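You operate a simulated robot arm through the tools that you are given. There is no shell and no other tool.

Carry out the task below with a simulated robot arm. There is one attempt and no reset: what you move stays moved.

JOB
Zero the dial on the ZERO block and put the block back.
Fine: turn the zero knob till the window shows 0.00 with the lever down; lever up and the dial head swung aside at the end. Set down upright: zero block. Where these are worked on the way, their far stop is far enough and under half their travel is too little: dial head.

The check looks at the end state, three seconds after you hand in, the way a careful person would. Anything else that was tipped, shoved, dropped, spilled or broken makes it a failure.

ROBOT AND FRAMES
A 7-joint arm with a two-finger gripper, fixed in place. Base frame: the origin is on the floor under the middle of its stand, x ahead of it, y to its left, z up; the work surface is at about z = 880. Units: mm, degrees, N and s.
With the tool pointing down near the work surface it reaches from about 340 to 780 mm from the base axis. Its first joint turns from -143.0 to 143.0 degrees. Payload 2.45 kg.
The TCP is the grasp point between the finger pads, 26 mm short of the fingertips. In the tool frame z runs along the fingers and y along their closing line. The gripper opens to 96 mm; its body begins 69 mm behind the TCP.
Orientation is told as [roll, pitch, yaw] about the base's x, y, z axes, in that order, counted from this pose: with the fingers straight down and closing along the base's y, the tool's x points along the base's -x, its y along +y and its z along -z.

CONTROLS
- The arm moves only by the tool nudge_tool. Its argument "series" is text: rows parted by semicolons, each of 6 numbers parted by spaces: the shift along the tool's x, y, z in units of 100 mm (1.0 is 100 mm), then the turn, a rotation vector about the tool's x, y, z in units of 120 degrees (1.0 is 120 degrees). In form: x y z rx ry rz; .... A call has 1 to 20 rows; each row is the pose to reach, as a shift and turn from the pose commanded when the call began, along the tool's axes at that moment. "grip" is the closure, from 0 (fully open) to 1 (shut), set as the call begins (left out, the last holds). A call with a number of a shift or a turn outside -1 to 1 is refused whole. Rows are played at 5 a second. More than 50 mm and 8.6 degrees between two rows, or a gripper value outside its range, and nothing of the call is played. A pose out of reach is approached as far as the arm can. The call stops where the force on the tool passes 90 N (or 10 N more than at its start, if that is more) or the arm is blocked; 0.2 s more then pass. The fingers move at their own pace (about 50 mm/s each) and stop on an object; they squeeze with about 42 N. The grip force told is the motor's: it shows also when the fingers shut on nothing. Time passes only in rows, and 0.2 s behind the last, so rows that repeat a pose let the fingers close. It gives the time, the measured TCP pose, the force on the tool (base axes), the opening and the grip force at its end, in the units of the frame above (readings bear some noise), with the torque about the TCP (base axes, N m) and any sound that the robot's microphone picked up.
- Cameras (640 x 400 px; columns grow to the right, rows downward): "scene" is fixed at [220.7, -499.9, 1509.6]; the picture's right is [0.74, -0.67, 0.00], its down [-0.48, -0.52, -0.71] and it looks along [0.48, 0.52, -0.71] (base axes); focal length 289 px, centre (320, 200). "wrist" rides on the gripper at [82, 3, -98] in the tool frame; the picture's right is [-0.04, 1.00, 0.00], its down [-0.73, -0.03, -0.68] and it looks along [-0.68, -0.03, 0.73] (tool axes); focal length 256 px, centre (320, 200). There is no depth. A picture from a camera that has moved, and an enlarged one, comes with that camera's place and axes in the base frame and with its lens.
- capture(camera): a new picture of that camera. No time passes.
- lift_body(by): slides the trunk up (or, below 0, down) by that many mm; the arm rides with it, the base frame stays. It gives what a move gives, with no picture.
- zoom(camera, box): a new picture of the part [left, top, right, bottom] of that camera's present view, enlarged. No time passes.
- job_done(): hands the job in; it is judged then, once.

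Places have to be worked out from the pictures, the camera data and where the tool is seen. Open the gripper and draw the arm clear of the work before you hand the job in, unless the task says otherwise.

The tools are called after "Request:" as a command line: name --argument value ..., lists and objects as JSON in quotes. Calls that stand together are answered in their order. nudge_tool: Moves the arm, as the interface text tells. Its arguments: {"type":"object","properties":{"series":{"type":"string"},"grip":{"type":"number"}},"required":["series"]} The other tools are called the same way: lift_body (by) moves the trunk up or down; capture (camera) takes a picture; zoom (camera, box) takes an enlarged picture of a part of a camera's view; job_done () hands the job in.

At the start:

```text
time_s: 0.0
eef_pos: [534.4, 70.4, 1225.4]
orientation: [0.0, 0.0, 0.0]
force: [0.5, 0.0, -0.4]
ft_torque: [-0.01, -0.01, -0.03]
grip_width: 96.1
finger_force: 0.1
trunk travel left (down, up): [-575.0, 65.0]
```

scene: 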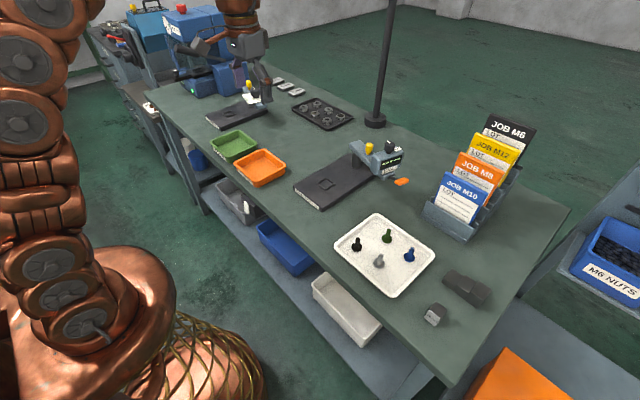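
wrist: 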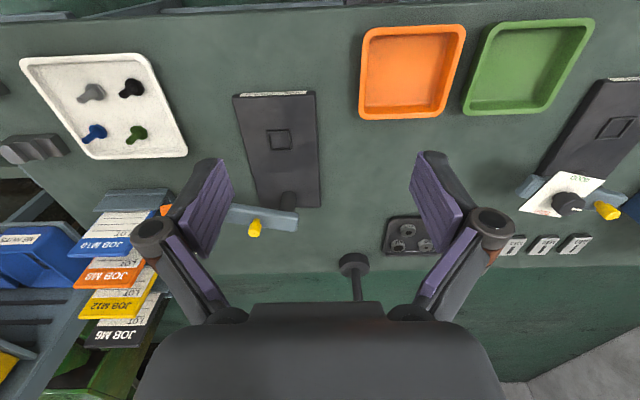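

I start by looking at the scene in enlarged pictures to find the ZERO block, the dial stand, the lever, and the zero knob.

Request:
zoom --camera "scene" --box '[280, 120, 440, 220]'

Request:
zoom --camera "scene" --box '[400, 250, 520, 340]'

Request:
zoom --camera "scene" --box '[190, 60, 350, 160]'

Request:
zoom --camera "wrist" --box '[200, 80, 360, 280]'

```text
4.00 times, centred on (360, 170) of scene
camera zoom: at [220.7, -499.9, 1509.6], right [0.74, -0.67, 0.0], down [-0.48, -0.52, -0.71], along [0.48, 0.52, -0.71], focal length 1156 px, centre (160, 320)
```

zoom: 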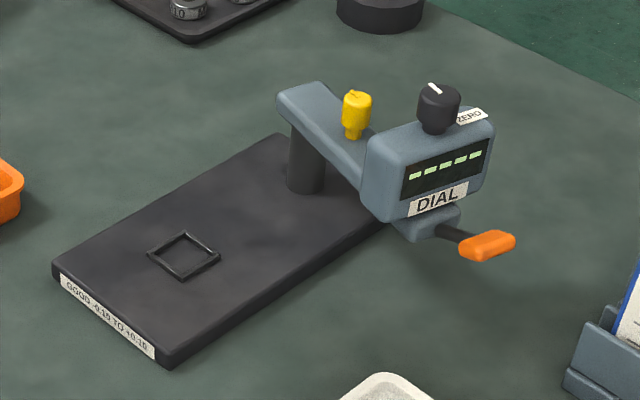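

```text
4.44 times, centred on (460, 295) of scene
camera zoom: at [220.7, -499.9, 1509.6], right [0.74, -0.67, 0.0], down [-0.48, -0.52, -0.71], along [0.48, 0.52, -0.71], focal length 1284 px, centre (-302, -222)
```

zoom: 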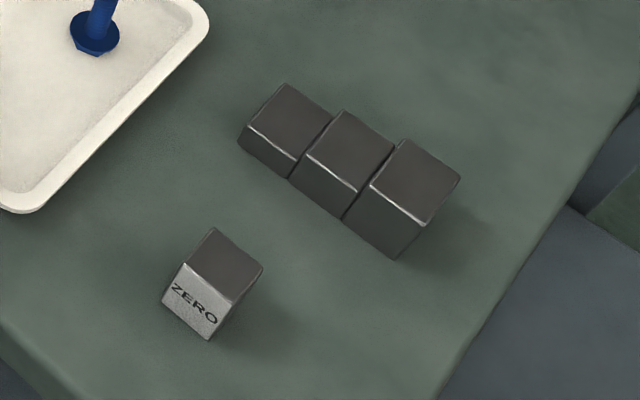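

```text
4.00 times, centred on (270, 110) of scene
camera zoom: at [220.7, -499.9, 1509.6], right [0.74, -0.67, 0.0], down [-0.48, -0.52, -0.71], along [0.48, 0.52, -0.71], focal length 1156 px, centre (520, 560)
```

zoom: 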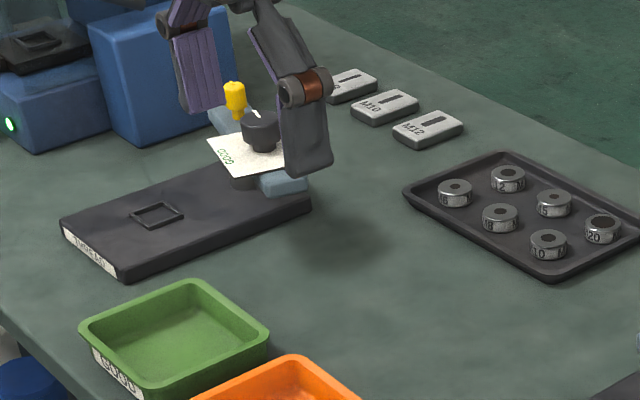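

```text
2.00 times, centred on (280, 180) of wrist
camera zoom: at [453.6, 72.4, 1323.8], right [0.04, 1.0, 0.0], down [0.73, -0.03, 0.68], along [0.68, -0.03, -0.73], focal length 512 px, centre (400, 240)
```

zoom: 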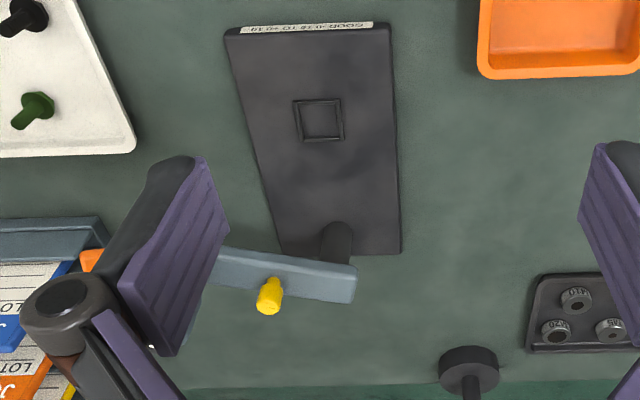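

The gauge stand's anvil frame is at about (692, -11), its post at about (830, -12), and the dial head is swung aside towards -y. The ZERO block is at about (582, -470). I move the gripper towards -y to get a clear wrist view of the dial head.

Request:
nudge_tool --series "0 -0.4 0 0 0 0; 0 -0.8 0 0 0 0; 0 -1 0 0 0 0; 0 -1 0 0 0 0" --grip 0

Request:
capture --camera "wrist"

```text
time_s: 1.0
eef_pos: [534.7, -31.0, 1222.5]
orientation: [0.0, 0.0, 0.0]
force: [-0.2, -0.5, 0.2]
ft_torque: [-0.01, 0.03, -0.01]
grip_width: 96.2
finger_force: 0.0
trunk travel left (down, up): [-575.0, 65.0]
```

```text
taken
camera wrist: at [453.8, -28.5, 1323.0], right [0.04, 1.0, 0.0], down [0.73, -0.03, 0.68], along [0.68, -0.03, -0.73], focal length 256 px, centre (320, 200)
```

wrist: 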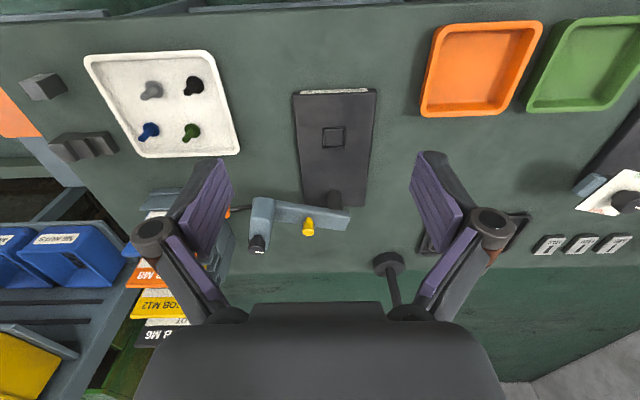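

The dial head is now visible between the fingers; I enlarge it.

Request:
zoom --camera "wrist" --box '[210, 170, 370, 270]'

Request:
zoom --camera "scene" --box '[340, 130, 420, 190]'

```text
4.00 times, centred on (290, 220) of wrist
camera zoom: at [453.8, -28.5, 1323.0], right [0.04, 1.0, 0.0], down [0.73, -0.03, 0.68], along [0.68, -0.03, -0.73], focal length 1024 px, centre (440, 120)
```

zoom: 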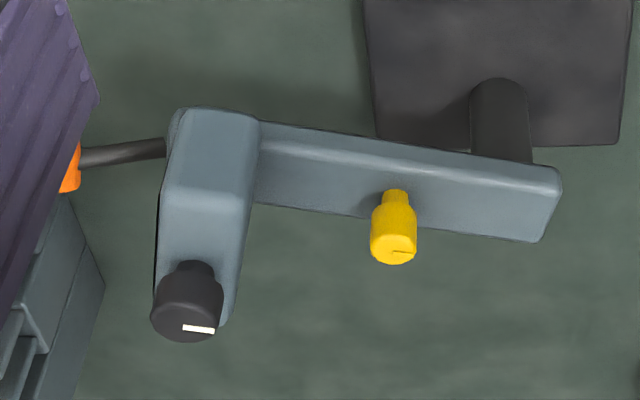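

```text
6.67 times, centred on (380, 160) of scene
camera zoom: at [220.7, -499.9, 1509.6], right [0.74, -0.67, 0.0], down [-0.48, -0.52, -0.71], along [0.48, 0.52, -0.71], focal length 1926 px, centre (-80, 467)
```

zoom: 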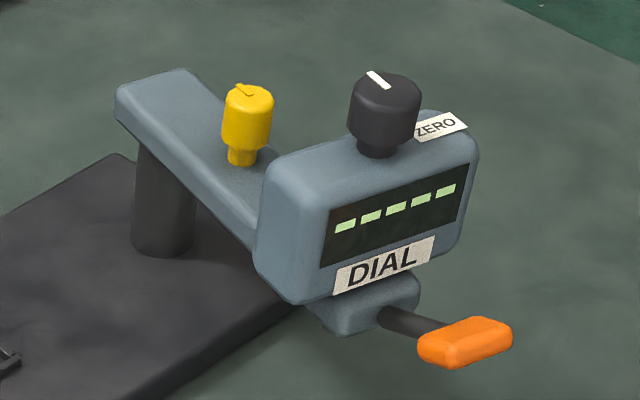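

Triangulating the two views: the knob top is at about (790, -145, 1075), the orange lever grip at about (778, -213, 995) sloping up, and the pivot at about (832, -12). I first fetch the ZERO block, so these calls travel towards it at height, in steps of 100 mm along -y.

Request:
nudge_tool --series "0 -0.45 0 0 0 0; 0 -0.9 0 0 0 0; 0 -1 0 0 0 0" --grip 0.3

Request:
nudge_tool --series "-0.1 -0.45 0.1 0 0 0; -0.2 -0.9 0.2 0 0 0; -0.2 -1 0.2 0 0 0"

Request:
nudge_tool --series "-0.1 -0.45 0.2 0 0 0; -0.2 -0.9 0.4 0 0 0; -0.2 -1 0.5 0 0 0; -0.2 -1 0.5 0 0 0"

Request:
capture --camera "wrist"

```text
time_s: 1.8
eef_pos: [535.0, -131.4, 1226.6]
orientation: [0.1, -0.1, 0.1]
force: [-0.7, -0.3, 0.7]
ft_torque: [-0.01, 0.01, 0.04]
grip_width: 67.2
finger_force: 0.1
trunk travel left (down, up): [-575.0, 65.0]
```

```text
time_s: 2.6
eef_pos: [555.1, -229.5, 1205.8]
orientation: [0.0, 0.0, -0.1]
force: [0.4, 0.1, -0.2]
ft_torque: [0.04, 0.01, -0.01]
grip_width: 67.4
finger_force: 0.1
trunk travel left (down, up): [-575.0, 65.0]
```

```text
refused: row 1 steps farther than a row can; nothing moved
```

```text
taken
camera wrist: at [473.6, -229.1, 1305.3], right [0.04, 1.0, 0.0], down [0.73, -0.03, 0.68], along [0.68, -0.03, -0.73], focal length 256 px, centre (320, 200)
```

wrist: 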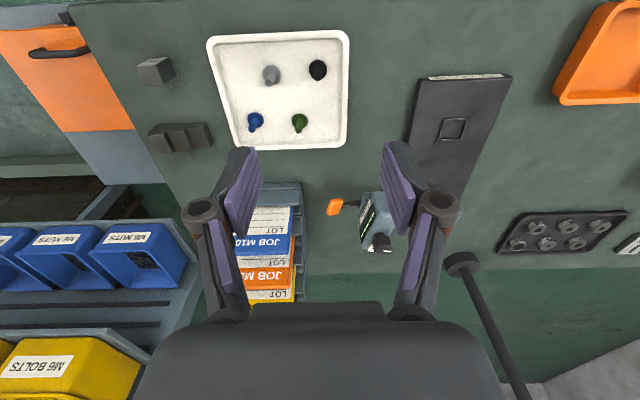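

The last call was refused because its row was just over 50 mm; the arm is at (555, -230, 1206). I continue towards the block with smaller rows.

Request:
nudge_tool --series "-0.1 -0.4 0.2 0 0 0; -0.2 -0.8 0.4 0 0 0; -0.27 -1 0.6 0 0 0"

Request:
nudge_tool --series "0 -0.35 0.3 0 0 0; 0 -0.7 0.6 0 0 0; 0 -1 0.7 0 0 0; 0 -1 0.7 0 0 0"

Request:
capture --camera "wrist"

Request:
capture --camera "scene"

```text
time_s: 3.4
eef_pos: [582.0, -329.6, 1145.5]
orientation: [0.0, -0.1, 0.0]
force: [0.4, 0.1, 0.8]
ft_torque: [-0.03, -0.04, 0.01]
grip_width: 67.1
finger_force: 0.1
trunk travel left (down, up): [-575.0, 65.0]
```

```text
time_s: 4.4
eef_pos: [582.9, -426.5, 1074.6]
orientation: [0.0, 0.0, 0.0]
force: [0.2, 0.5, 0.4]
ft_torque: [-0.07, 0.01, 0.01]
grip_width: 67.2
finger_force: 0.0
trunk travel left (down, up): [-575.0, 65.0]
```

```text
taken
camera wrist: at [500.8, -424.6, 1173.6], right [0.04, 1.0, 0.0], down [0.73, -0.03, 0.68], along [0.68, -0.03, -0.73], focal length 256 px, centre (320, 200)
```

wrist: 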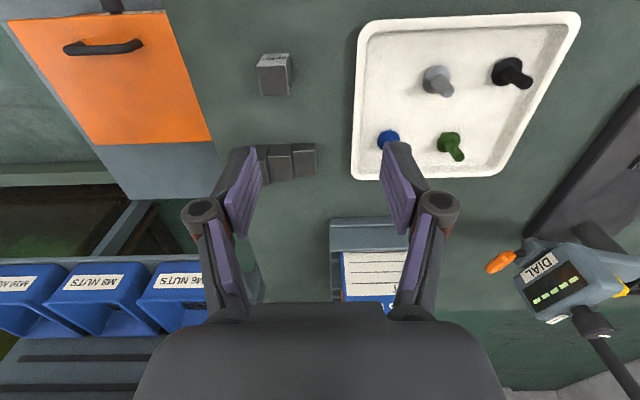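

```text
taken
```

scene: 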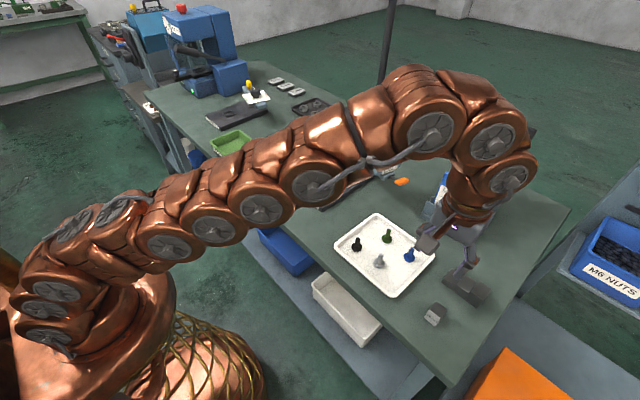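

The block is visible in the wrist view near (274, 75); I enlarge it to get its place and turn.

Request:
zoom --camera "wrist" --box '[230, 40, 330, 110]'

```text
5.71 times, centred on (280, 75) of wrist
camera zoom: at [500.8, -424.6, 1173.6], right [0.04, 1.0, 0.0], down [0.73, -0.03, 0.68], along [0.68, -0.03, -0.73], focal length 1463 px, centre (549, 914)
```

zoom: 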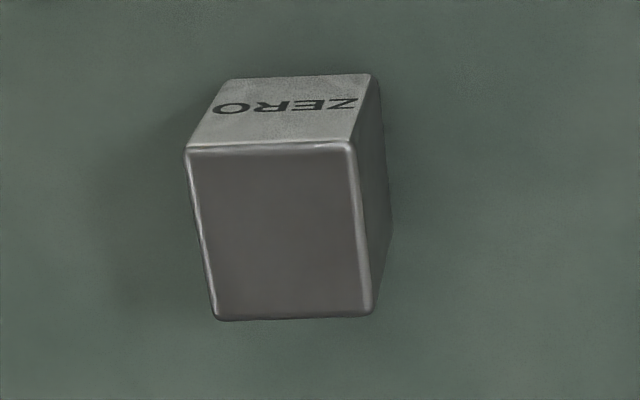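

The block measures about 26×26×40 mm, centre about (581.6, -472), square to the axes. I move over it and down in steps to a TCP height of about 980, then look.

Request:
nudge_tool --series "0 -0.25 0.2 0 0 0; 0 -0.42 0.5 0 0 0; 0 -0.42 0.9 0 0 0; 0 -0.42 0.95 0 0 0; 0 -0.42 0.95 0 0 0"

Request:
capture --camera "wrist"

```text
time_s: 5.6
eef_pos: [580.1, -471.8, 978.7]
orientation: [0.0, -0.1, -0.1]
force: [0.7, 0.4, 0.0]
ft_torque: [0.0, 0.02, 0.01]
grip_width: 67.1
finger_force: 0.1
out of reach, approached as far as the arm can: row 1, 2
trunk travel left (down, up): [-575.0, 65.0]
```

```text
taken
camera wrist: at [499.5, -471.0, 1077.0], right [0.04, 1.0, 0.0], down [0.73, -0.03, 0.68], along [0.68, -0.03, -0.73], focal length 256 px, centre (320, 200)
```

wrist: 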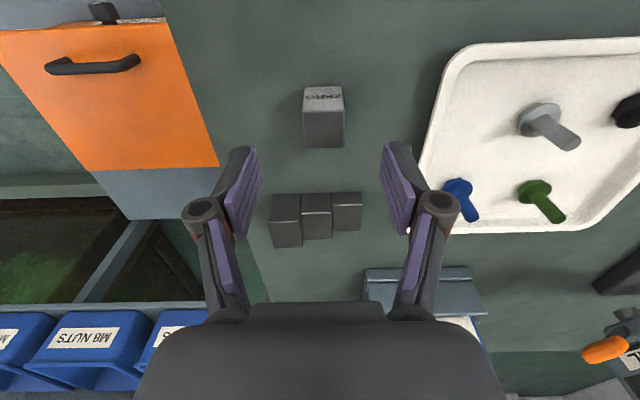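

The block is centred between the fingers. I descend to a TCP height of about 914 with the fingers open, then look at the reading.

Request:
nudge_tool --series "0 0 0.2 0 0 0; 0 0 0.4 0 0 0; 0 0 0.55 0 0 0; 0 0 0.65 0 0 0; 0 0 0.65 0 0 0"

Request:
capture --camera "wrist"

Request:
zoom --camera "scene" --box '[390, 240, 520, 340]'

```text
time_s: 6.8
eef_pos: [581.6, -472.9, 914.5]
orientation: [0.1, 0.0, 0.0]
force: [-0.4, 0.3, 0.7]
ft_torque: [0.01, -0.03, 0.01]
grip_width: 67.2
finger_force: 0.0
trunk travel left (down, up): [-575.0, 65.0]
```

```text
taken
camera wrist: at [499.7, -470.5, 1013.6], right [0.04, 1.0, 0.0], down [0.73, -0.03, 0.68], along [0.68, -0.03, -0.73], focal length 256 px, centre (320, 200)
```

wrist: 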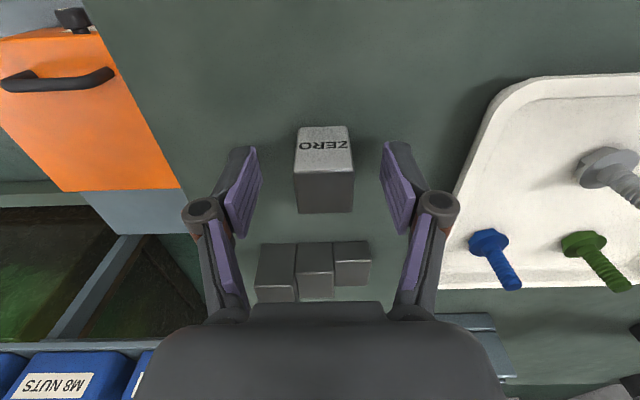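

```text
4.00 times, centred on (455, 290) of scene
camera zoom: at [220.7, -499.9, 1509.6], right [0.74, -0.67, 0.0], down [-0.48, -0.52, -0.71], along [0.48, 0.52, -0.71], focal length 1156 px, centre (-220, -160)
```

zoom: 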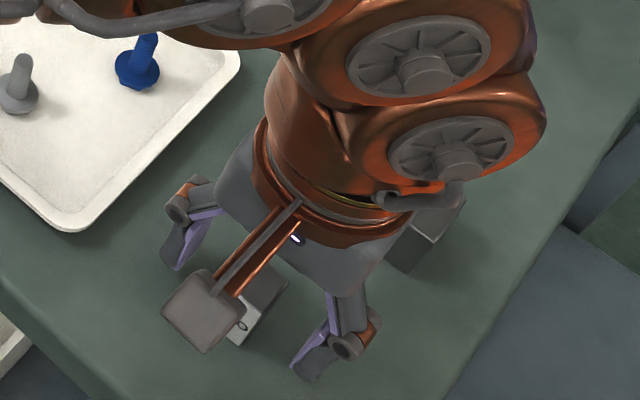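

The block sits centred at the TCP. I close the fingers on it.

Request:
nudge_tool --series "0 0 0 0 0 0; 0 0 0 0 0 0; 0 0 0 0 0 0; 0 0 0 0 0 0; 0 0 0 0 0 0; 0 0 0 0 0 0" --grip 1

Request:
capture --camera "wrist"

```text
time_s: 8.2
eef_pos: [581.9, -471.5, 916.5]
orientation: [-0.1, 0.0, 0.0]
force: [0.9, 4.1, 1.6]
ft_torque: [0.12, 0.0, -0.05]
grip_width: 27.5
finger_force: 41.5
trunk travel left (down, up): [-575.0, 65.0]
```

```text
taken
camera wrist: at [499.9, -470.0, 1013.8], right [0.04, 1.0, 0.0], down [0.73, -0.03, 0.68], along [0.68, -0.03, -0.73], focal length 256 px, centre (320, 200)
```

wrist: 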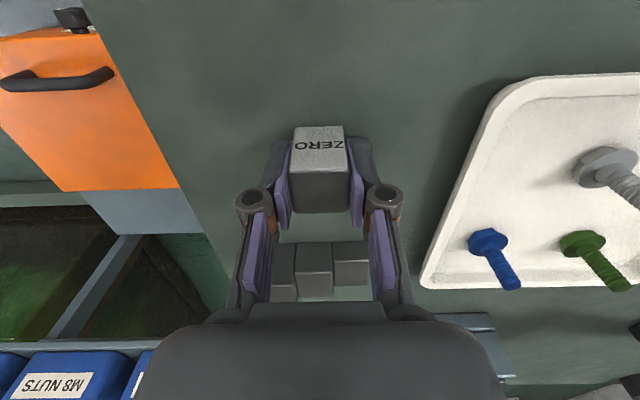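

The block is held (27.5 mm, 41.5 N). I lift it straight up 85 mm.

Request:
nudge_tool --series "0 0 -0.1 0 0 0; 0 0 -0.3 0 0 0; 0 0 -0.6 0 0 0; 0 0 -0.85 0 0 0; 0 0 -0.85 0 0 0"

Request:
capture --camera "wrist"

```text
time_s: 9.4
eef_pos: [580.9, -472.4, 1001.2]
orientation: [0.0, 0.1, 0.0]
force: [0.3, 0.1, -2.2]
ft_torque: [0.0, -0.02, 0.0]
grip_width: 27.5
finger_force: 41.6
trunk travel left (down, up): [-575.0, 65.0]
```

```text
taken
camera wrist: at [499.3, -469.8, 1100.1], right [0.04, 1.0, 0.0], down [0.73, -0.03, 0.68], along [0.68, -0.03, -0.73], focal length 256 px, centre (320, 200)
```

wrist: 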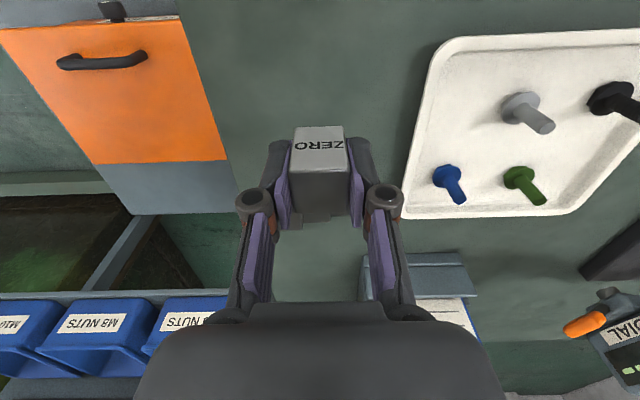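

The block is up and firm. I carry it along +y towards the gauge stand, rising slightly to clear the bolt tray.

Request:
nudge_tool --series "0 0.4 -0.15 0 0 0; 0 0.8 -0.3 0 0 0; 0 1 -0.4 0 0 0"

Request:
nudge_tool --series "0 0.45 0 0 0 0; 0 0.9 0 0 0 0; 0 1 0 0 0 0"

Request:
nudge_tool --series "0 0.45 0 0 0 0; 0 0.9 0 0 0 0; 0 1 0 0 0 0"

Request:
nudge_tool --series "0 0.45 0 0 0 0; 0 0.9 0 0 0 0; 0 1 0 0 0 0; 0 1 0 0 0 0"

Request:
capture --camera "wrist"

```text
time_s: 10.2
eef_pos: [580.3, -371.3, 1039.9]
orientation: [0.0, -0.1, 0.0]
force: [0.6, 0.4, -3.6]
ft_torque: [-0.01, 0.04, 0.02]
grip_width: 27.3
finger_force: 42.2
trunk travel left (down, up): [-575.0, 65.0]
```

```text
time_s: 11.0
eef_pos: [580.3, -270.0, 1040.3]
orientation: [-0.1, -0.1, 0.0]
force: [0.2, -0.6, -1.6]
ft_torque: [0.01, 0.03, 0.02]
grip_width: 27.5
finger_force: 42.0
trunk travel left (down, up): [-575.0, 65.0]
```

```text
time_s: 11.8
eef_pos: [581.9, -171.4, 1038.8]
orientation: [0.0, 0.2, -0.1]
force: [0.4, 0.6, -2.8]
ft_torque: [0.03, 0.02, -0.02]
grip_width: 27.4
finger_force: 42.2
trunk travel left (down, up): [-575.0, 65.0]
```

```text
time_s: 12.8
eef_pos: [581.1, -72.3, 1038.0]
orientation: [-0.1, 0.0, 0.0]
force: [-0.4, 0.1, -2.3]
ft_torque: [0.01, -0.01, -0.03]
grip_width: 27.6
finger_force: 41.9
trunk travel left (down, up): [-575.0, 65.0]
```

```text
taken
camera wrist: at [499.5, -69.9, 1138.1], right [0.04, 1.0, 0.0], down [0.73, -0.03, 0.68], along [0.68, -0.03, -0.73], focal length 256 px, centre (320, 200)
```

wrist: 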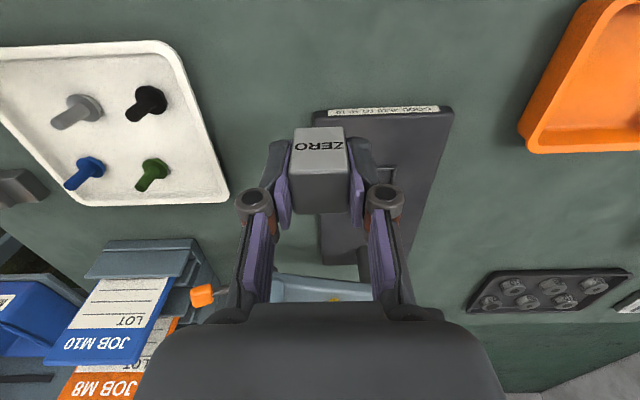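

The arm is over the front of the gauge plate. I move to the plate's centre line (y about -12) and look at the anvil frame.

Request:
nudge_tool --series "0 0.3 0 0 0 0; 0 0.6 0 0 0 0; 0 0.6 0 0 0 0"

Request:
capture --camera "wrist"

Request:
zoom --camera "scene" --box '[270, 130, 430, 230]'

```text
time_s: 13.6
eef_pos: [582.5, -11.7, 1040.4]
orientation: [0.0, 0.0, 0.0]
force: [0.5, 0.4, -1.4]
ft_torque: [0.01, 0.02, -0.03]
grip_width: 27.1
finger_force: 41.5
trunk travel left (down, up): [-575.0, 65.0]
```

```text
taken
camera wrist: at [500.8, -9.8, 1138.6], right [0.04, 1.0, 0.0], down [0.73, -0.03, 0.68], along [0.68, -0.03, -0.73], focal length 256 px, centre (320, 200)
```

wrist: 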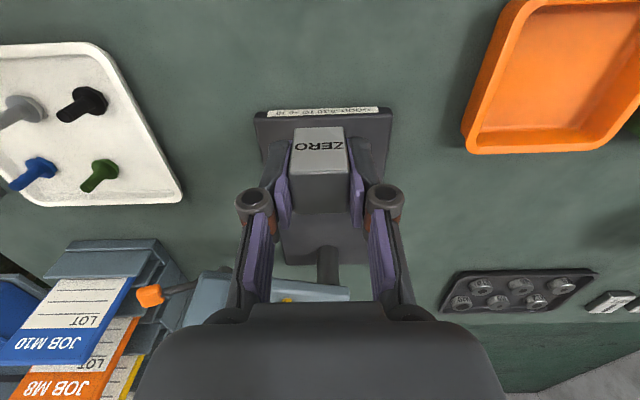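

```text
4.00 times, centred on (350, 180) of scene
camera zoom: at [220.7, -499.9, 1509.6], right [0.74, -0.67, 0.0], down [-0.48, -0.52, -0.71], along [0.48, 0.52, -0.71], focal length 1156 px, centre (200, 280)
```

zoom: 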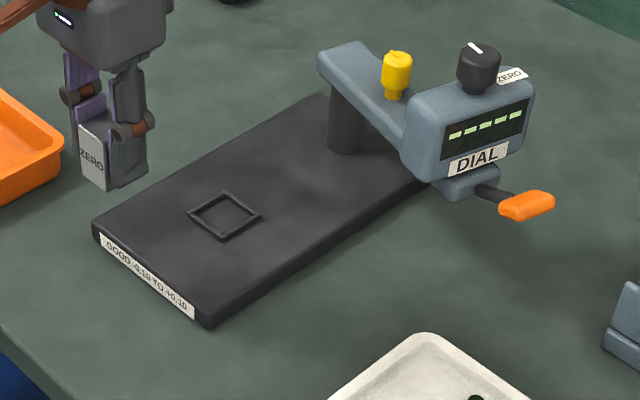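

The scene picture shows the anvil frame clearly with the arm out of the way; I enlarge it strongly to fix the frame's centre and inner size.

Request:
zoom --camera "scene" --box '[305, 165, 345, 190]'

```text
16.00 times, centred on (325, 178) of scene
camera zoom: at [220.7, -499.9, 1509.6], right [0.74, -0.67, 0.0], down [-0.48, -0.52, -0.71], along [0.48, 0.52, -0.71], focal length 4623 px, centre (240, 560)
```

zoom: 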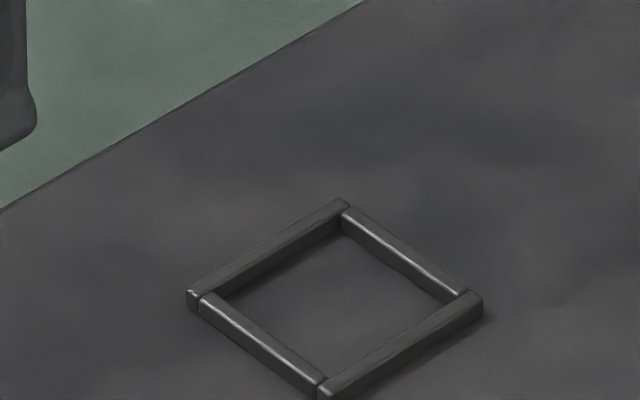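

The anvil frame's inner opening is about 35×31 mm centred near (690.5, -9.5), with a rim about 4 mm high. I carry the block over it and lower it to about 20 mm above the plate for a closer comparison.

Request:
nudge_tool --series "-0.4 0 0 0 0 0; -0.8 0 0 0 0 0; -1 0 0 0 0 0; -1 0 0 0 0 0"

Request:
nudge_tool --series "-0.09 0.02 0.2 0 0 0; -0.09 0.02 0.5 0 0 0; -0.09 0.02 0.8 0 0 0; -0.09 0.02 0.8 0 0 0"

Request:
zoom --camera "scene" --box '[290, 140, 370, 190]'

Request:
capture --camera "wrist"

```text
time_s: 14.6
eef_pos: [682.2, -10.7, 1040.9]
orientation: [0.1, 0.1, 0.1]
force: [-0.5, 0.4, -2.7]
ft_torque: [-0.02, 0.04, 0.0]
grip_width: 27.3
finger_force: 41.8
trunk travel left (down, up): [-575.0, 65.0]
```

```text
time_s: 15.6
eef_pos: [692.0, -9.1, 961.4]
orientation: [0.0, 0.0, 0.0]
force: [-1.6, 0.3, -2.0]
ft_torque: [0.01, 0.0, -0.01]
grip_width: 27.7
finger_force: 42.5
trunk travel left (down, up): [-575.0, 65.0]
```

```text
8.00 times, centred on (330, 165) of scene
camera zoom: at [220.7, -499.9, 1509.6], right [0.74, -0.67, 0.0], down [-0.48, -0.52, -0.71], along [0.48, 0.52, -0.71], focal length 2312 px, centre (240, 480)
```

zoom: 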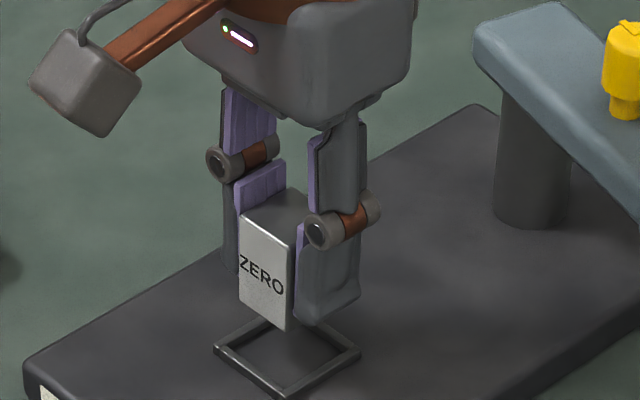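

```text
taken
camera wrist: at [610.2, -7.7, 1060.3], right [0.04, 1.0, 0.0], down [0.73, -0.03, 0.68], along [0.68, -0.03, -0.73], focal length 256 px, centre (320, 200)
```

wrist: 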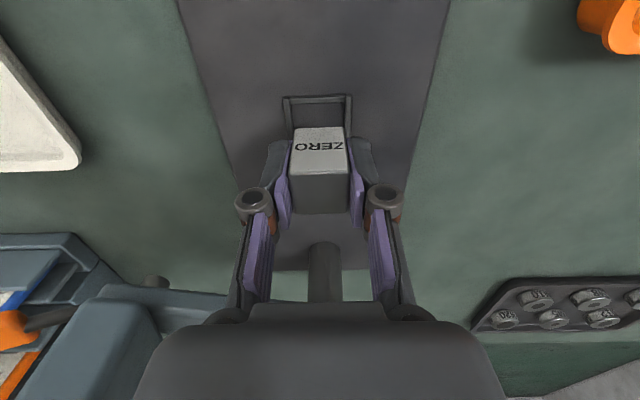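

I zoom in strongly on the block bottom and frame to compare them precisely before lowering.

Request:
zoom --camera "scene" --box '[310, 160, 350, 192]'

Request:
zoom --camera "wrist" --box '[265, 80, 375, 150]'

```text
12.50 times, centred on (330, 176) of scene
camera zoom: at [220.7, -499.9, 1509.6], right [0.74, -0.67, 0.0], down [-0.48, -0.52, -0.71], along [0.48, 0.52, -0.71], focal length 3612 px, centre (195, 500)
```

zoom: 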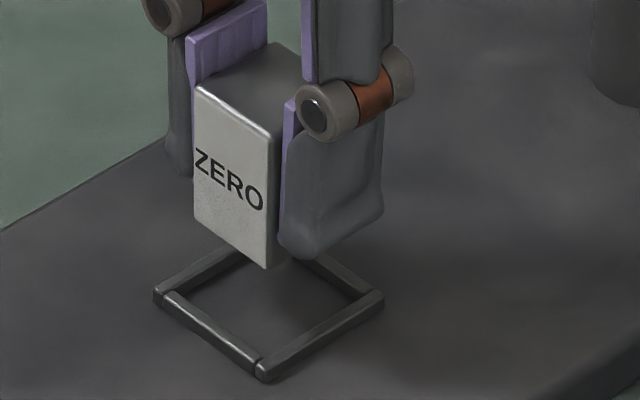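

```text
5.71 times, centred on (320, 115) of wrist
camera zoom: at [610.2, -7.7, 1060.3], right [0.04, 1.0, 0.0], down [0.73, -0.03, 0.68], along [0.68, -0.03, -0.73], focal length 1463 px, centre (320, 686)
```

zoom: 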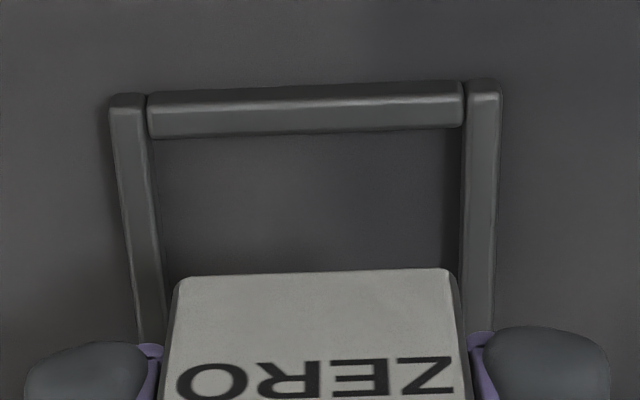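

Both views agree that the block should shift about 1.5 mm towards -x and 1 mm towards -y to be centred in the frame. I make that shift and lower to just above the expected contact.

Request:
nudge_tool --series "0.015 -0.01 0.05 0 0 0; 0.015 -0.01 0.12 0 0 0; 0.015 -0.01 0.2 0 0 0; 0.015 -0.01 0.2 0 0 0"

Request:
zoom --camera "scene" --box '[310, 160, 350, 192]'

Request:
zoom --camera "wrist" --box '[265, 80, 375, 150]'

```text
time_s: 16.6
eef_pos: [690.1, -11.7, 940.3]
orientation: [0.1, -0.1, 0.0]
force: [-0.5, -0.6, -3.9]
ft_torque: [-0.05, -0.02, -0.04]
grip_width: 27.3
finger_force: 42.3
trunk travel left (down, up): [-575.0, 65.0]
```

```text
12.50 times, centred on (330, 176) of scene
camera zoom: at [220.7, -499.9, 1509.6], right [0.74, -0.67, 0.0], down [-0.48, -0.52, -0.71], along [0.48, 0.52, -0.71], focal length 3612 px, centre (195, 500)
```

zoom: 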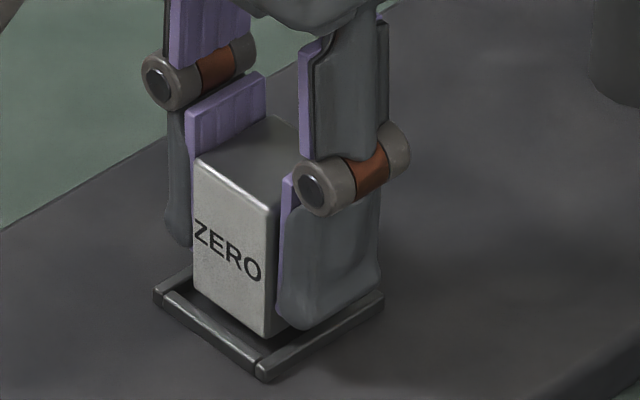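

```text
5.71 times, centred on (320, 115) of wrist
camera zoom: at [608.8, -8.9, 1039.1], right [0.04, 1.0, 0.0], down [0.73, -0.03, 0.68], along [0.68, -0.03, -0.73], focal length 1463 px, centre (320, 686)
```

zoom: 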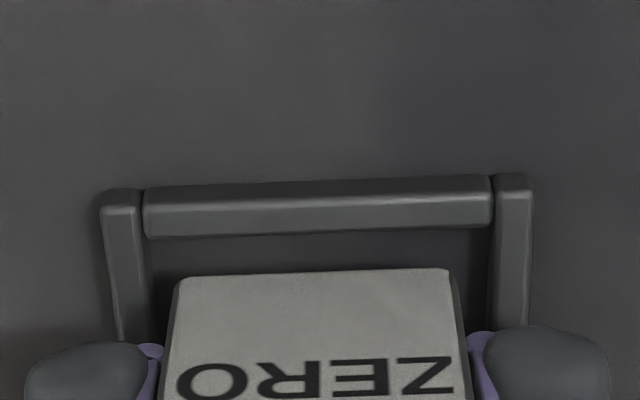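

The block is inside the frame's outline. I lower it in small steps until the anvil takes it.

Request:
nudge_tool --series "0 0.005 0.015 0 0 0; 0 0.005 0.03 0 0 0; 0 0.005 0.04 0 0 0; 0 0.005 0.04 0 0 0"

Request:
zoom --camera "scene" --box '[310, 160, 350, 192]'

```text
time_s: 17.6
eef_pos: [690.0, -10.0, 935.7]
orientation: [-0.1, -0.1, 0.0]
force: [0.4, 0.2, -2.3]
ft_torque: [-0.01, -0.04, 0.01]
grip_width: 27.4
finger_force: 42.1
trunk travel left (down, up): [-575.0, 65.0]
```

```text
12.50 times, centred on (330, 176) of scene
camera zoom: at [220.7, -499.9, 1509.6], right [0.74, -0.67, 0.0], down [-0.48, -0.52, -0.71], along [0.48, 0.52, -0.71], focal length 3612 px, centre (195, 500)
```

zoom: 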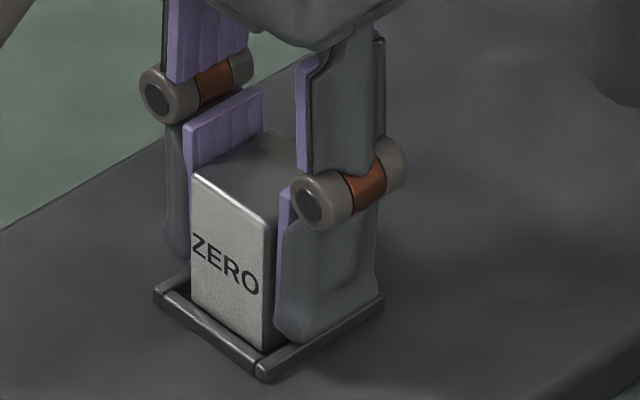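

No contact yet. I go down 2 mm more and read the force.

Request:
nudge_tool --series "0 0 0.01 0 0 0; 0 0 0.02 0 0 0; 0 0 0.02 0 0 0"

```text
time_s: 18.4
eef_pos: [689.5, -10.6, 935.6]
orientation: [0.1, -0.2, -0.1]
force: [-3.1, -0.7, 12.4]
ft_torque: [-0.02, 0.26, 0.0]
grip_width: 27.4
finger_force: 42.1
trunk travel left (down, up): [-575.0, 65.0]
```

The anvil took the block (about 15 N up). I release it by opening the fingers to about 60 mm.

Request:
nudge_tool --series "0 0 -0.005 0 0 0; 0 0 -0.005 0 0 0; 0 0 -0.005 0 0 0; 0 0 -0.005 0 0 0" --grip 0.4

Request:
zoom --camera "scene" --box '[310, 160, 350, 192]'

Request:
zoom --camera "wrist" --box '[240, 80, 400, 230]'

```text
time_s: 19.4
eef_pos: [689.6, -10.2, 934.4]
orientation: [0.0, 0.0, 0.1]
force: [1.3, 0.1, -0.3]
ft_torque: [-0.03, 0.01, 0.02]
grip_width: 57.8
finger_force: 0.1
trunk travel left (down, up): [-575.0, 65.0]
```

```text
12.50 times, centred on (330, 176) of scene
camera zoom: at [220.7, -499.9, 1509.6], right [0.74, -0.67, 0.0], down [-0.48, -0.52, -0.71], along [0.48, 0.52, -0.71], focal length 3612 px, centre (195, 500)
```

zoom: 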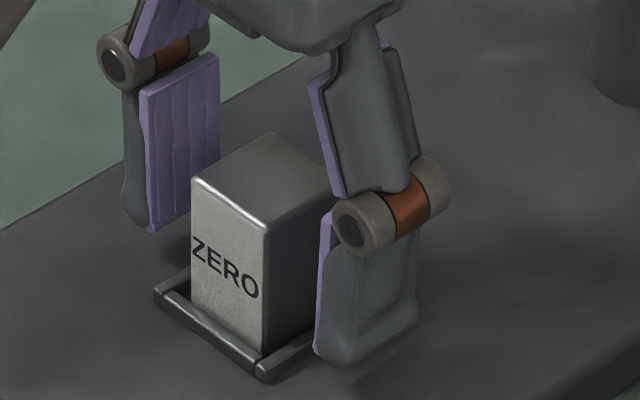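

```text
2.67 times, centred on (320, 155) of wrist
camera zoom: at [608.1, -8.0, 1033.2], right [0.04, 1.0, 0.0], down [0.73, -0.03, 0.68], along [0.68, -0.03, -0.73], focal length 683 px, centre (320, 320)
```

zoom: 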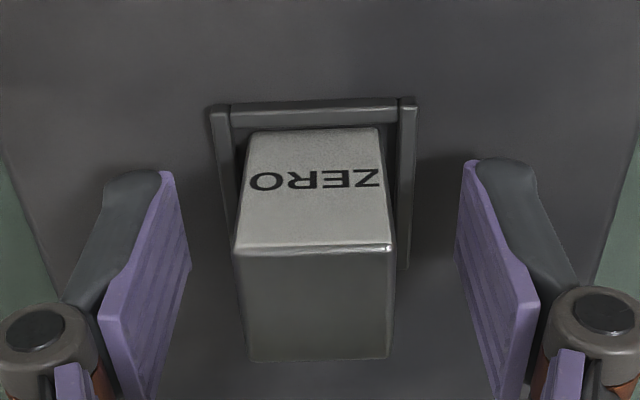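

The block stands flat inside the anvil frame. I draw straight up clear of it.

Request:
nudge_tool --series "0 0 -0.15 0 0 0; 0 0 -0.4 0 0 0; 0 0 -0.8 0 0 0; 0 0 -1 0 0 0; 0 0 -1 0 0 0"

Request:
nudge_tool --series "0.4 0 -0.2 0 0 0; 0.8 0 -0.4 0 0 0; 0.8 0 -0.6 0 0 0; 0.8 0 -0.6 0 0 0" --grip 1

Request:
capture --camera "wrist"

Request:
zoom --camera "scene" --box '[280, 120, 440, 220]'

```text
time_s: 20.6
eef_pos: [690.7, -8.1, 1035.5]
orientation: [0.1, 0.0, 0.0]
force: [0.2, -0.5, -0.4]
ft_torque: [-0.02, -0.02, 0.02]
grip_width: 57.4
finger_force: 0.0
trunk travel left (down, up): [-575.0, 65.0]
```

```text
time_s: 21.6
eef_pos: [609.1, -7.1, 1094.7]
orientation: [0.0, 0.0, -0.1]
force: [-0.2, -1.0, 0.5]
ft_torque: [-0.01, 0.01, -0.03]
grip_width: 0.2
finger_force: 28.5
trunk travel left (down, up): [-575.0, 65.0]
```

```text
taken
camera wrist: at [528.2, -4.7, 1193.3], right [0.04, 1.0, 0.0], down [0.73, -0.03, 0.68], along [0.68, -0.03, -0.73], focal length 256 px, centre (320, 200)
```

wrist: 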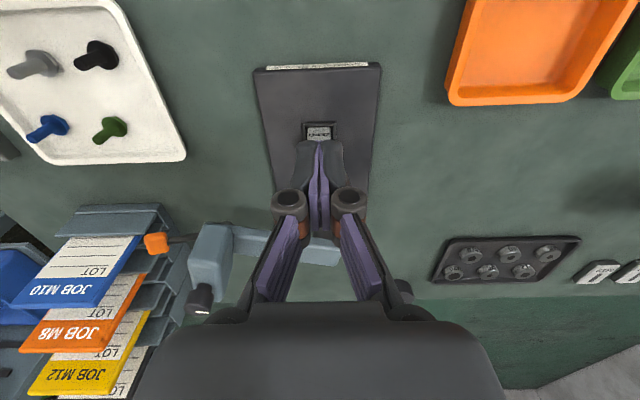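

```text
4.00 times, centred on (360, 170) of scene
camera zoom: at [220.7, -499.9, 1509.6], right [0.74, -0.67, 0.0], down [-0.48, -0.52, -0.71], along [0.48, 0.52, -0.71], focal length 1156 px, centre (160, 320)
```

zoom: 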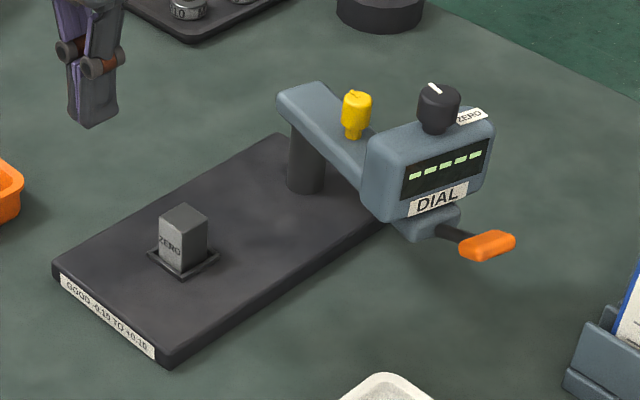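

The block stands well on the anvil. I raise the trunk to its top to gain reach at height for swinging the dial head.

Request:
lift_body --by 60

Request:
capture --camera "wrist"

```text
time_s: 22.6
eef_pos: [610.1, -6.2, 1153.8]
orientation: [0.0, 0.0, 0.0]
force: [-0.6, -0.7, -1.0]
ft_torque: [0.02, 0.02, 0.02]
grip_width: 0.3
finger_force: 28.4
trunk travel left (down, up): [-635.0, 5.0]
```

```text
taken
camera wrist: at [528.4, -4.7, 1253.2], right [0.04, 1.0, 0.0], down [0.73, -0.03, 0.68], along [0.68, -0.03, -0.73], focal length 256 px, centre (320, 200)
```

wrist: 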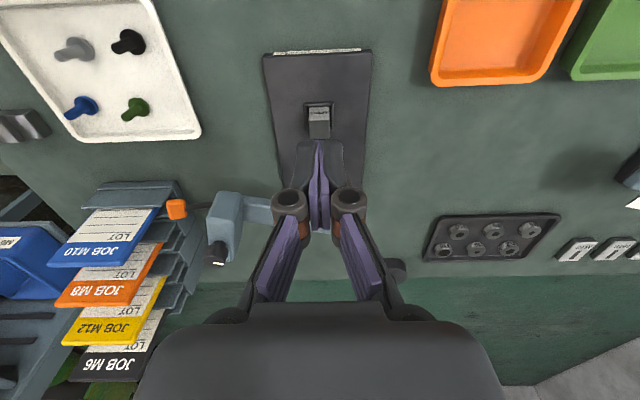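

From the triangulation the head is about 38 mm thick radially (r 120–158 from the post) and 84 mm long. I plan to grip it from the near side with the tool tilted 45° and swing it around the post. First I tilt the tool 45° forward in place and open the fingers.

Request:
nudge_tool --series "0 0 0 0 -0.0625 0; 0 0 0 0 -0.125 0; 0 0 0 0 -0.1875 0; 0 0 0 0 -0.25 0; 0 0 0 0 -0.3125 0; 0 0 0 0 -0.375 0; 0 0 0 0 -0.375 0" --grip 0.25

Request:
capture --camera "wrist"

Request:
capture --camera "scene"

```text
time_s: 24.2
eef_pos: [610.2, -5.6, 1153.9]
orientation: [0.0, -45.1, -0.1]
force: [0.1, -0.1, -0.6]
ft_torque: [-0.02, -0.03, -0.01]
grip_width: 72.1
finger_force: 0.1
trunk travel left (down, up): [-635.0, 5.0]
```

```text
taken
camera wrist: at [482.7, -4.3, 1166.7], right [0.03, 1.0, 0.03], down [0.04, -0.03, 1.0], along [1.0, -0.03, -0.04], focal length 256 px, centre (320, 200)
```

wrist: 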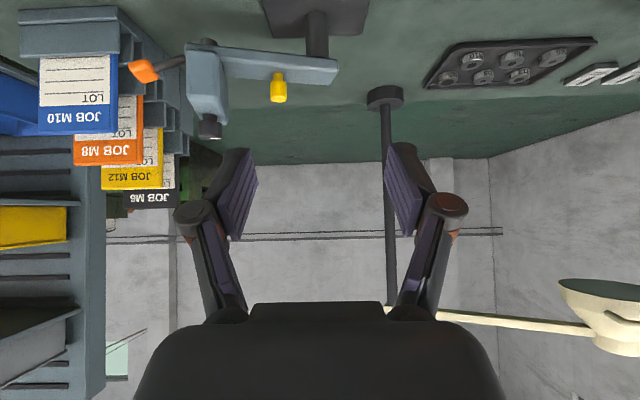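

```text
taken
```

scene: 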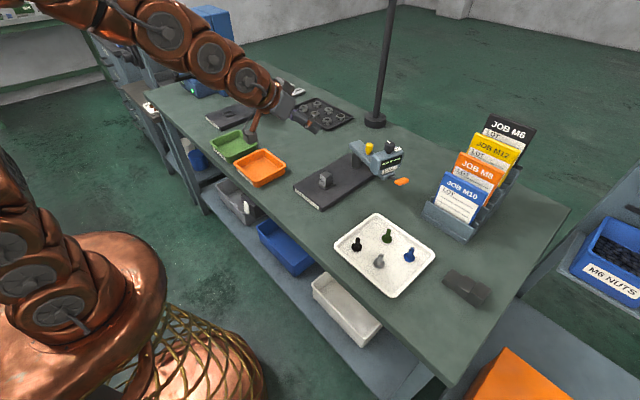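

The tilt worked, and the wrist camera now looks level at the dial stand (picture upside down). I enlarge the head.

Request:
zoom --camera "wrist" --box '[110, 0, 370, 160]'

```text
2.46 times, centred on (240, 80) of wrist
camera zoom: at [482.7, -4.3, 1166.7], right [0.03, 1.0, 0.03], down [0.04, -0.03, 1.0], along [1.0, -0.03, -0.04], focal length 630 px, centre (517, 495)
```

zoom: 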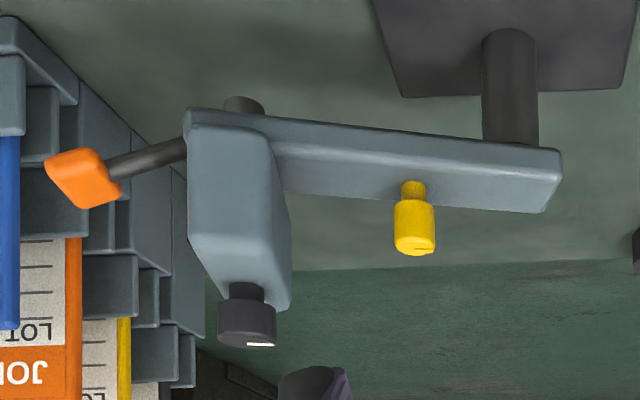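

The head sits on the bar's end: z about 984–1043, r about 123–159 from the post, with the lever raised. I turn the tool -16.5° to match the head and move part of the way towards it.

Request:
nudge_tool --series "0 -0.3 0.15 0.0324 0 0.0324; 0 -0.6 0.3 0.0648 0 0.0648; 0 -0.9 0.5 0.0972 0 0.0972; 0 -0.9 0.5 0.0972 0 0.0972"

Request:
capture --camera "wrist"

```text
time_s: 25.2
eef_pos: [646.0, -99.0, 1117.7]
orientation: [-0.1, -45.0, -16.6]
force: [0.3, 0.8, -0.2]
ft_torque: [0.01, 0.0, 0.02]
grip_width: 72.0
finger_force: 0.0
trunk travel left (down, up): [-635.0, 5.0]
```

```text
taken
camera wrist: at [525.7, -60.7, 1131.9], right [0.31, 0.95, 0.03], down [0.03, -0.04, 1.0], along [0.95, -0.31, -0.04], focal length 256 px, centre (320, 200)
```

wrist: 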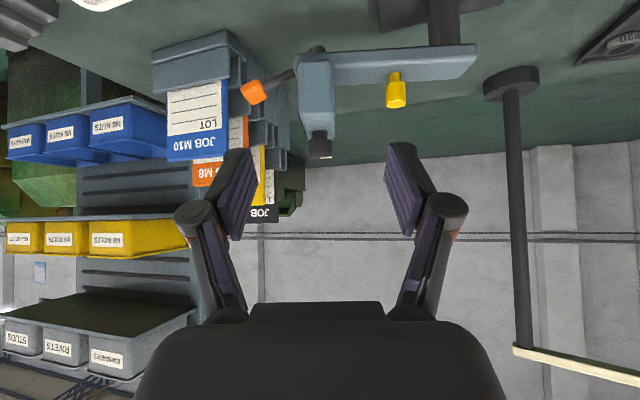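

The head is nearly centred between the fingers (about 4 mm off along the closing line). I correct that and approach to about 80 mm short of the grasp.

Request:
nudge_tool --series "-0.13 -0.02 0.3 0 0 0; -0.26 -0.04 0.6 0 0 0; -0.264 -0.041 0.75 0 0 0; -0.264 -0.041 0.75 0 0 0"

Request:
capture --camera "wrist"

Request:
zoom --camera "scene" --box '[320, 100, 440, 200]'

```text
time_s: 26.2
eef_pos: [712.6, -121.5, 1084.8]
orientation: [0.0, -44.9, -16.6]
force: [0.0, -0.2, -0.3]
ft_torque: [0.0, 0.03, 0.01]
grip_width: 71.9
finger_force: 0.0
trunk travel left (down, up): [-635.0, 5.0]
```

```text
taken
camera wrist: at [591.6, -83.6, 1097.8], right [0.31, 0.95, 0.03], down [0.03, -0.04, 1.0], along [0.95, -0.31, -0.04], focal length 256 px, centre (320, 200)
```

wrist: 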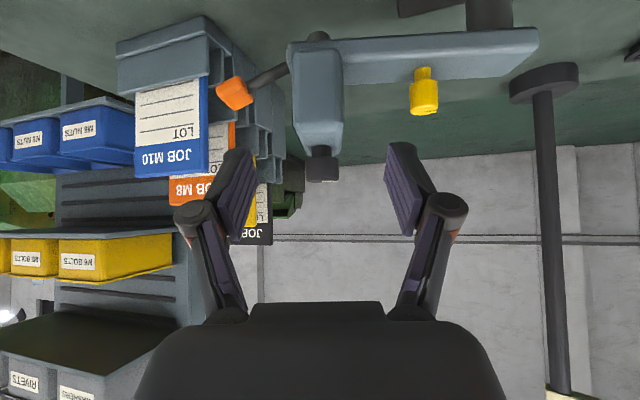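

```text
4.00 times, centred on (380, 150) of scene
camera zoom: at [220.7, -499.9, 1509.6], right [0.74, -0.67, 0.0], down [-0.48, -0.52, -0.71], along [0.48, 0.52, -0.71], focal length 1156 px, centre (80, 400)
```

zoom: 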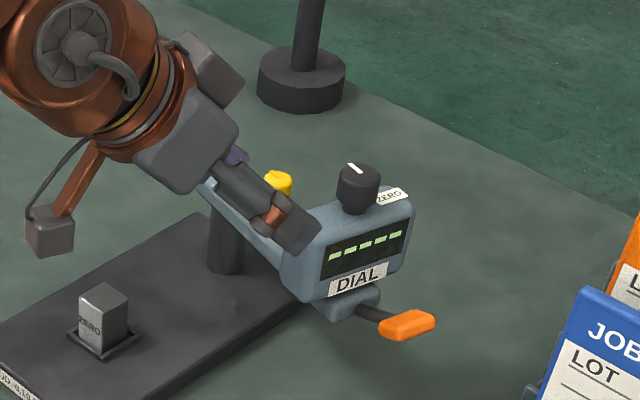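

I enlarge the wrist view to check the head's alignment and heights before closing in.

Request:
zoom --camera "wrist" --box '[260, 10, 420, 210]'

Request:
zoom --camera "wrist" --box '[200, 0, 560, 220]'

```text
2.00 times, centred on (340, 110) of wrist
camera zoom: at [591.6, -83.6, 1097.8], right [0.31, 0.95, 0.03], down [0.03, -0.04, 1.0], along [0.95, -0.31, -0.04], focal length 512 px, centre (280, 380)
```

zoom: 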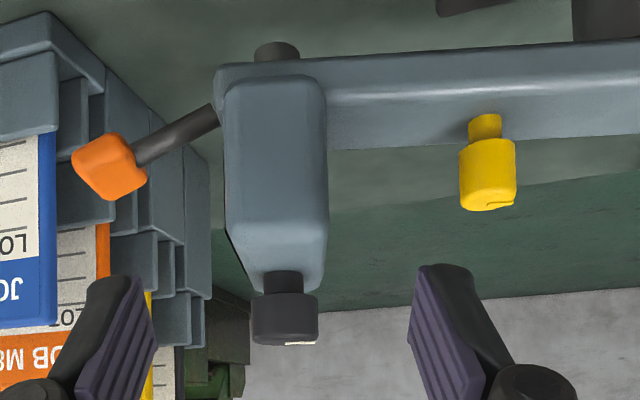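

```text
1.78 times, centred on (380, 110) of wrist
camera zoom: at [591.6, -83.6, 1097.8], right [0.31, 0.95, 0.03], down [0.03, -0.04, 1.0], along [0.95, -0.31, -0.04], focal length 455 px, centre (213, 360)
```

zoom: 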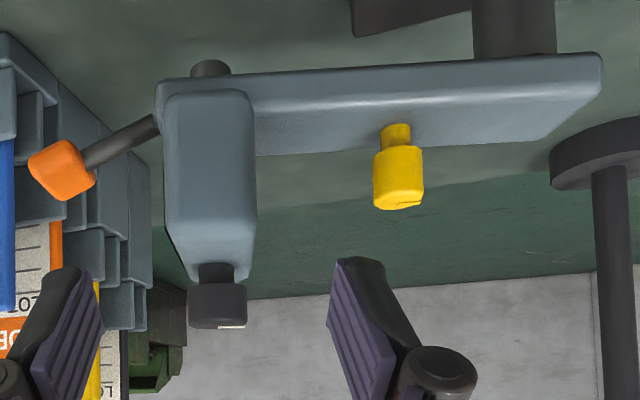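

The head is centred to within a millimetre and the yaw matches. I narrow the opening to about 52 mm to clear the lever and advance the remaining 79 mm so the pads straddle the head.

Request:
nudge_tool --series "0 0 0 0 0 0; 0 0 0.2 0 0 0; 0 0 0.4 0 0 0; 0 0 0.6 0 0 0; 0 0 0.72 0 0 0; 0 0 0.79 0 0 0; 0 0 0.79 0 0 0" --grip 0.46

Request:
capture --camera "wrist"

Request:
zoom --camera "scene" --box '[320, 100, 440, 200]'

```text
time_s: 27.8
eef_pos: [767.0, -137.2, 1029.4]
orientation: [0.0, -45.0, -16.5]
force: [-0.5, 0.0, 0.1]
ft_torque: [0.0, -0.02, -0.01]
grip_width: 51.8
finger_force: 0.1
trunk travel left (down, up): [-635.0, 5.0]
```

```text
taken
camera wrist: at [645.7, -99.2, 1041.2], right [0.31, 0.95, 0.03], down [0.03, -0.04, 1.0], along [0.95, -0.31, -0.04], focal length 256 px, centre (320, 200)
```

wrist: 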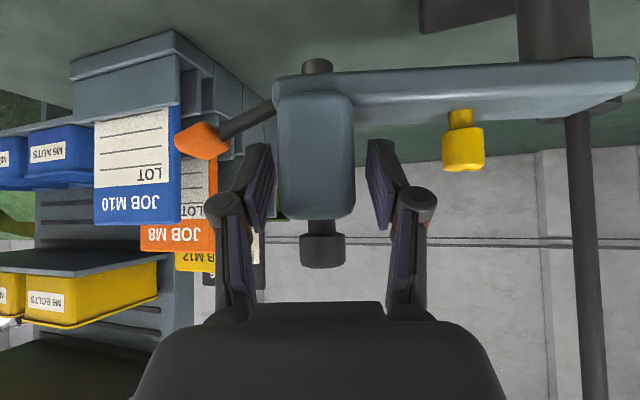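

```text
4.00 times, centred on (380, 150) of scene
camera zoom: at [220.7, -499.9, 1509.6], right [0.74, -0.67, 0.0], down [-0.48, -0.52, -0.71], along [0.48, 0.52, -0.71], focal length 1156 px, centre (80, 400)
```

zoom: 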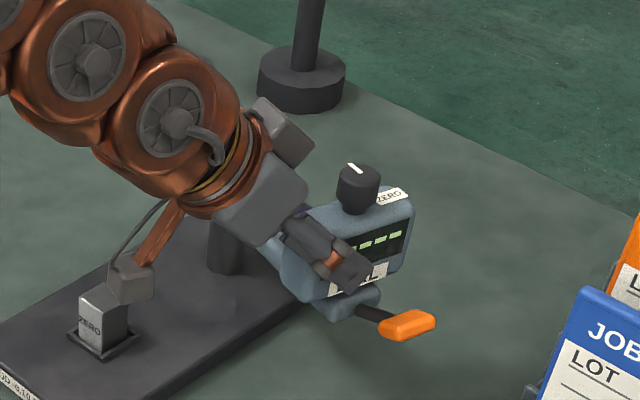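

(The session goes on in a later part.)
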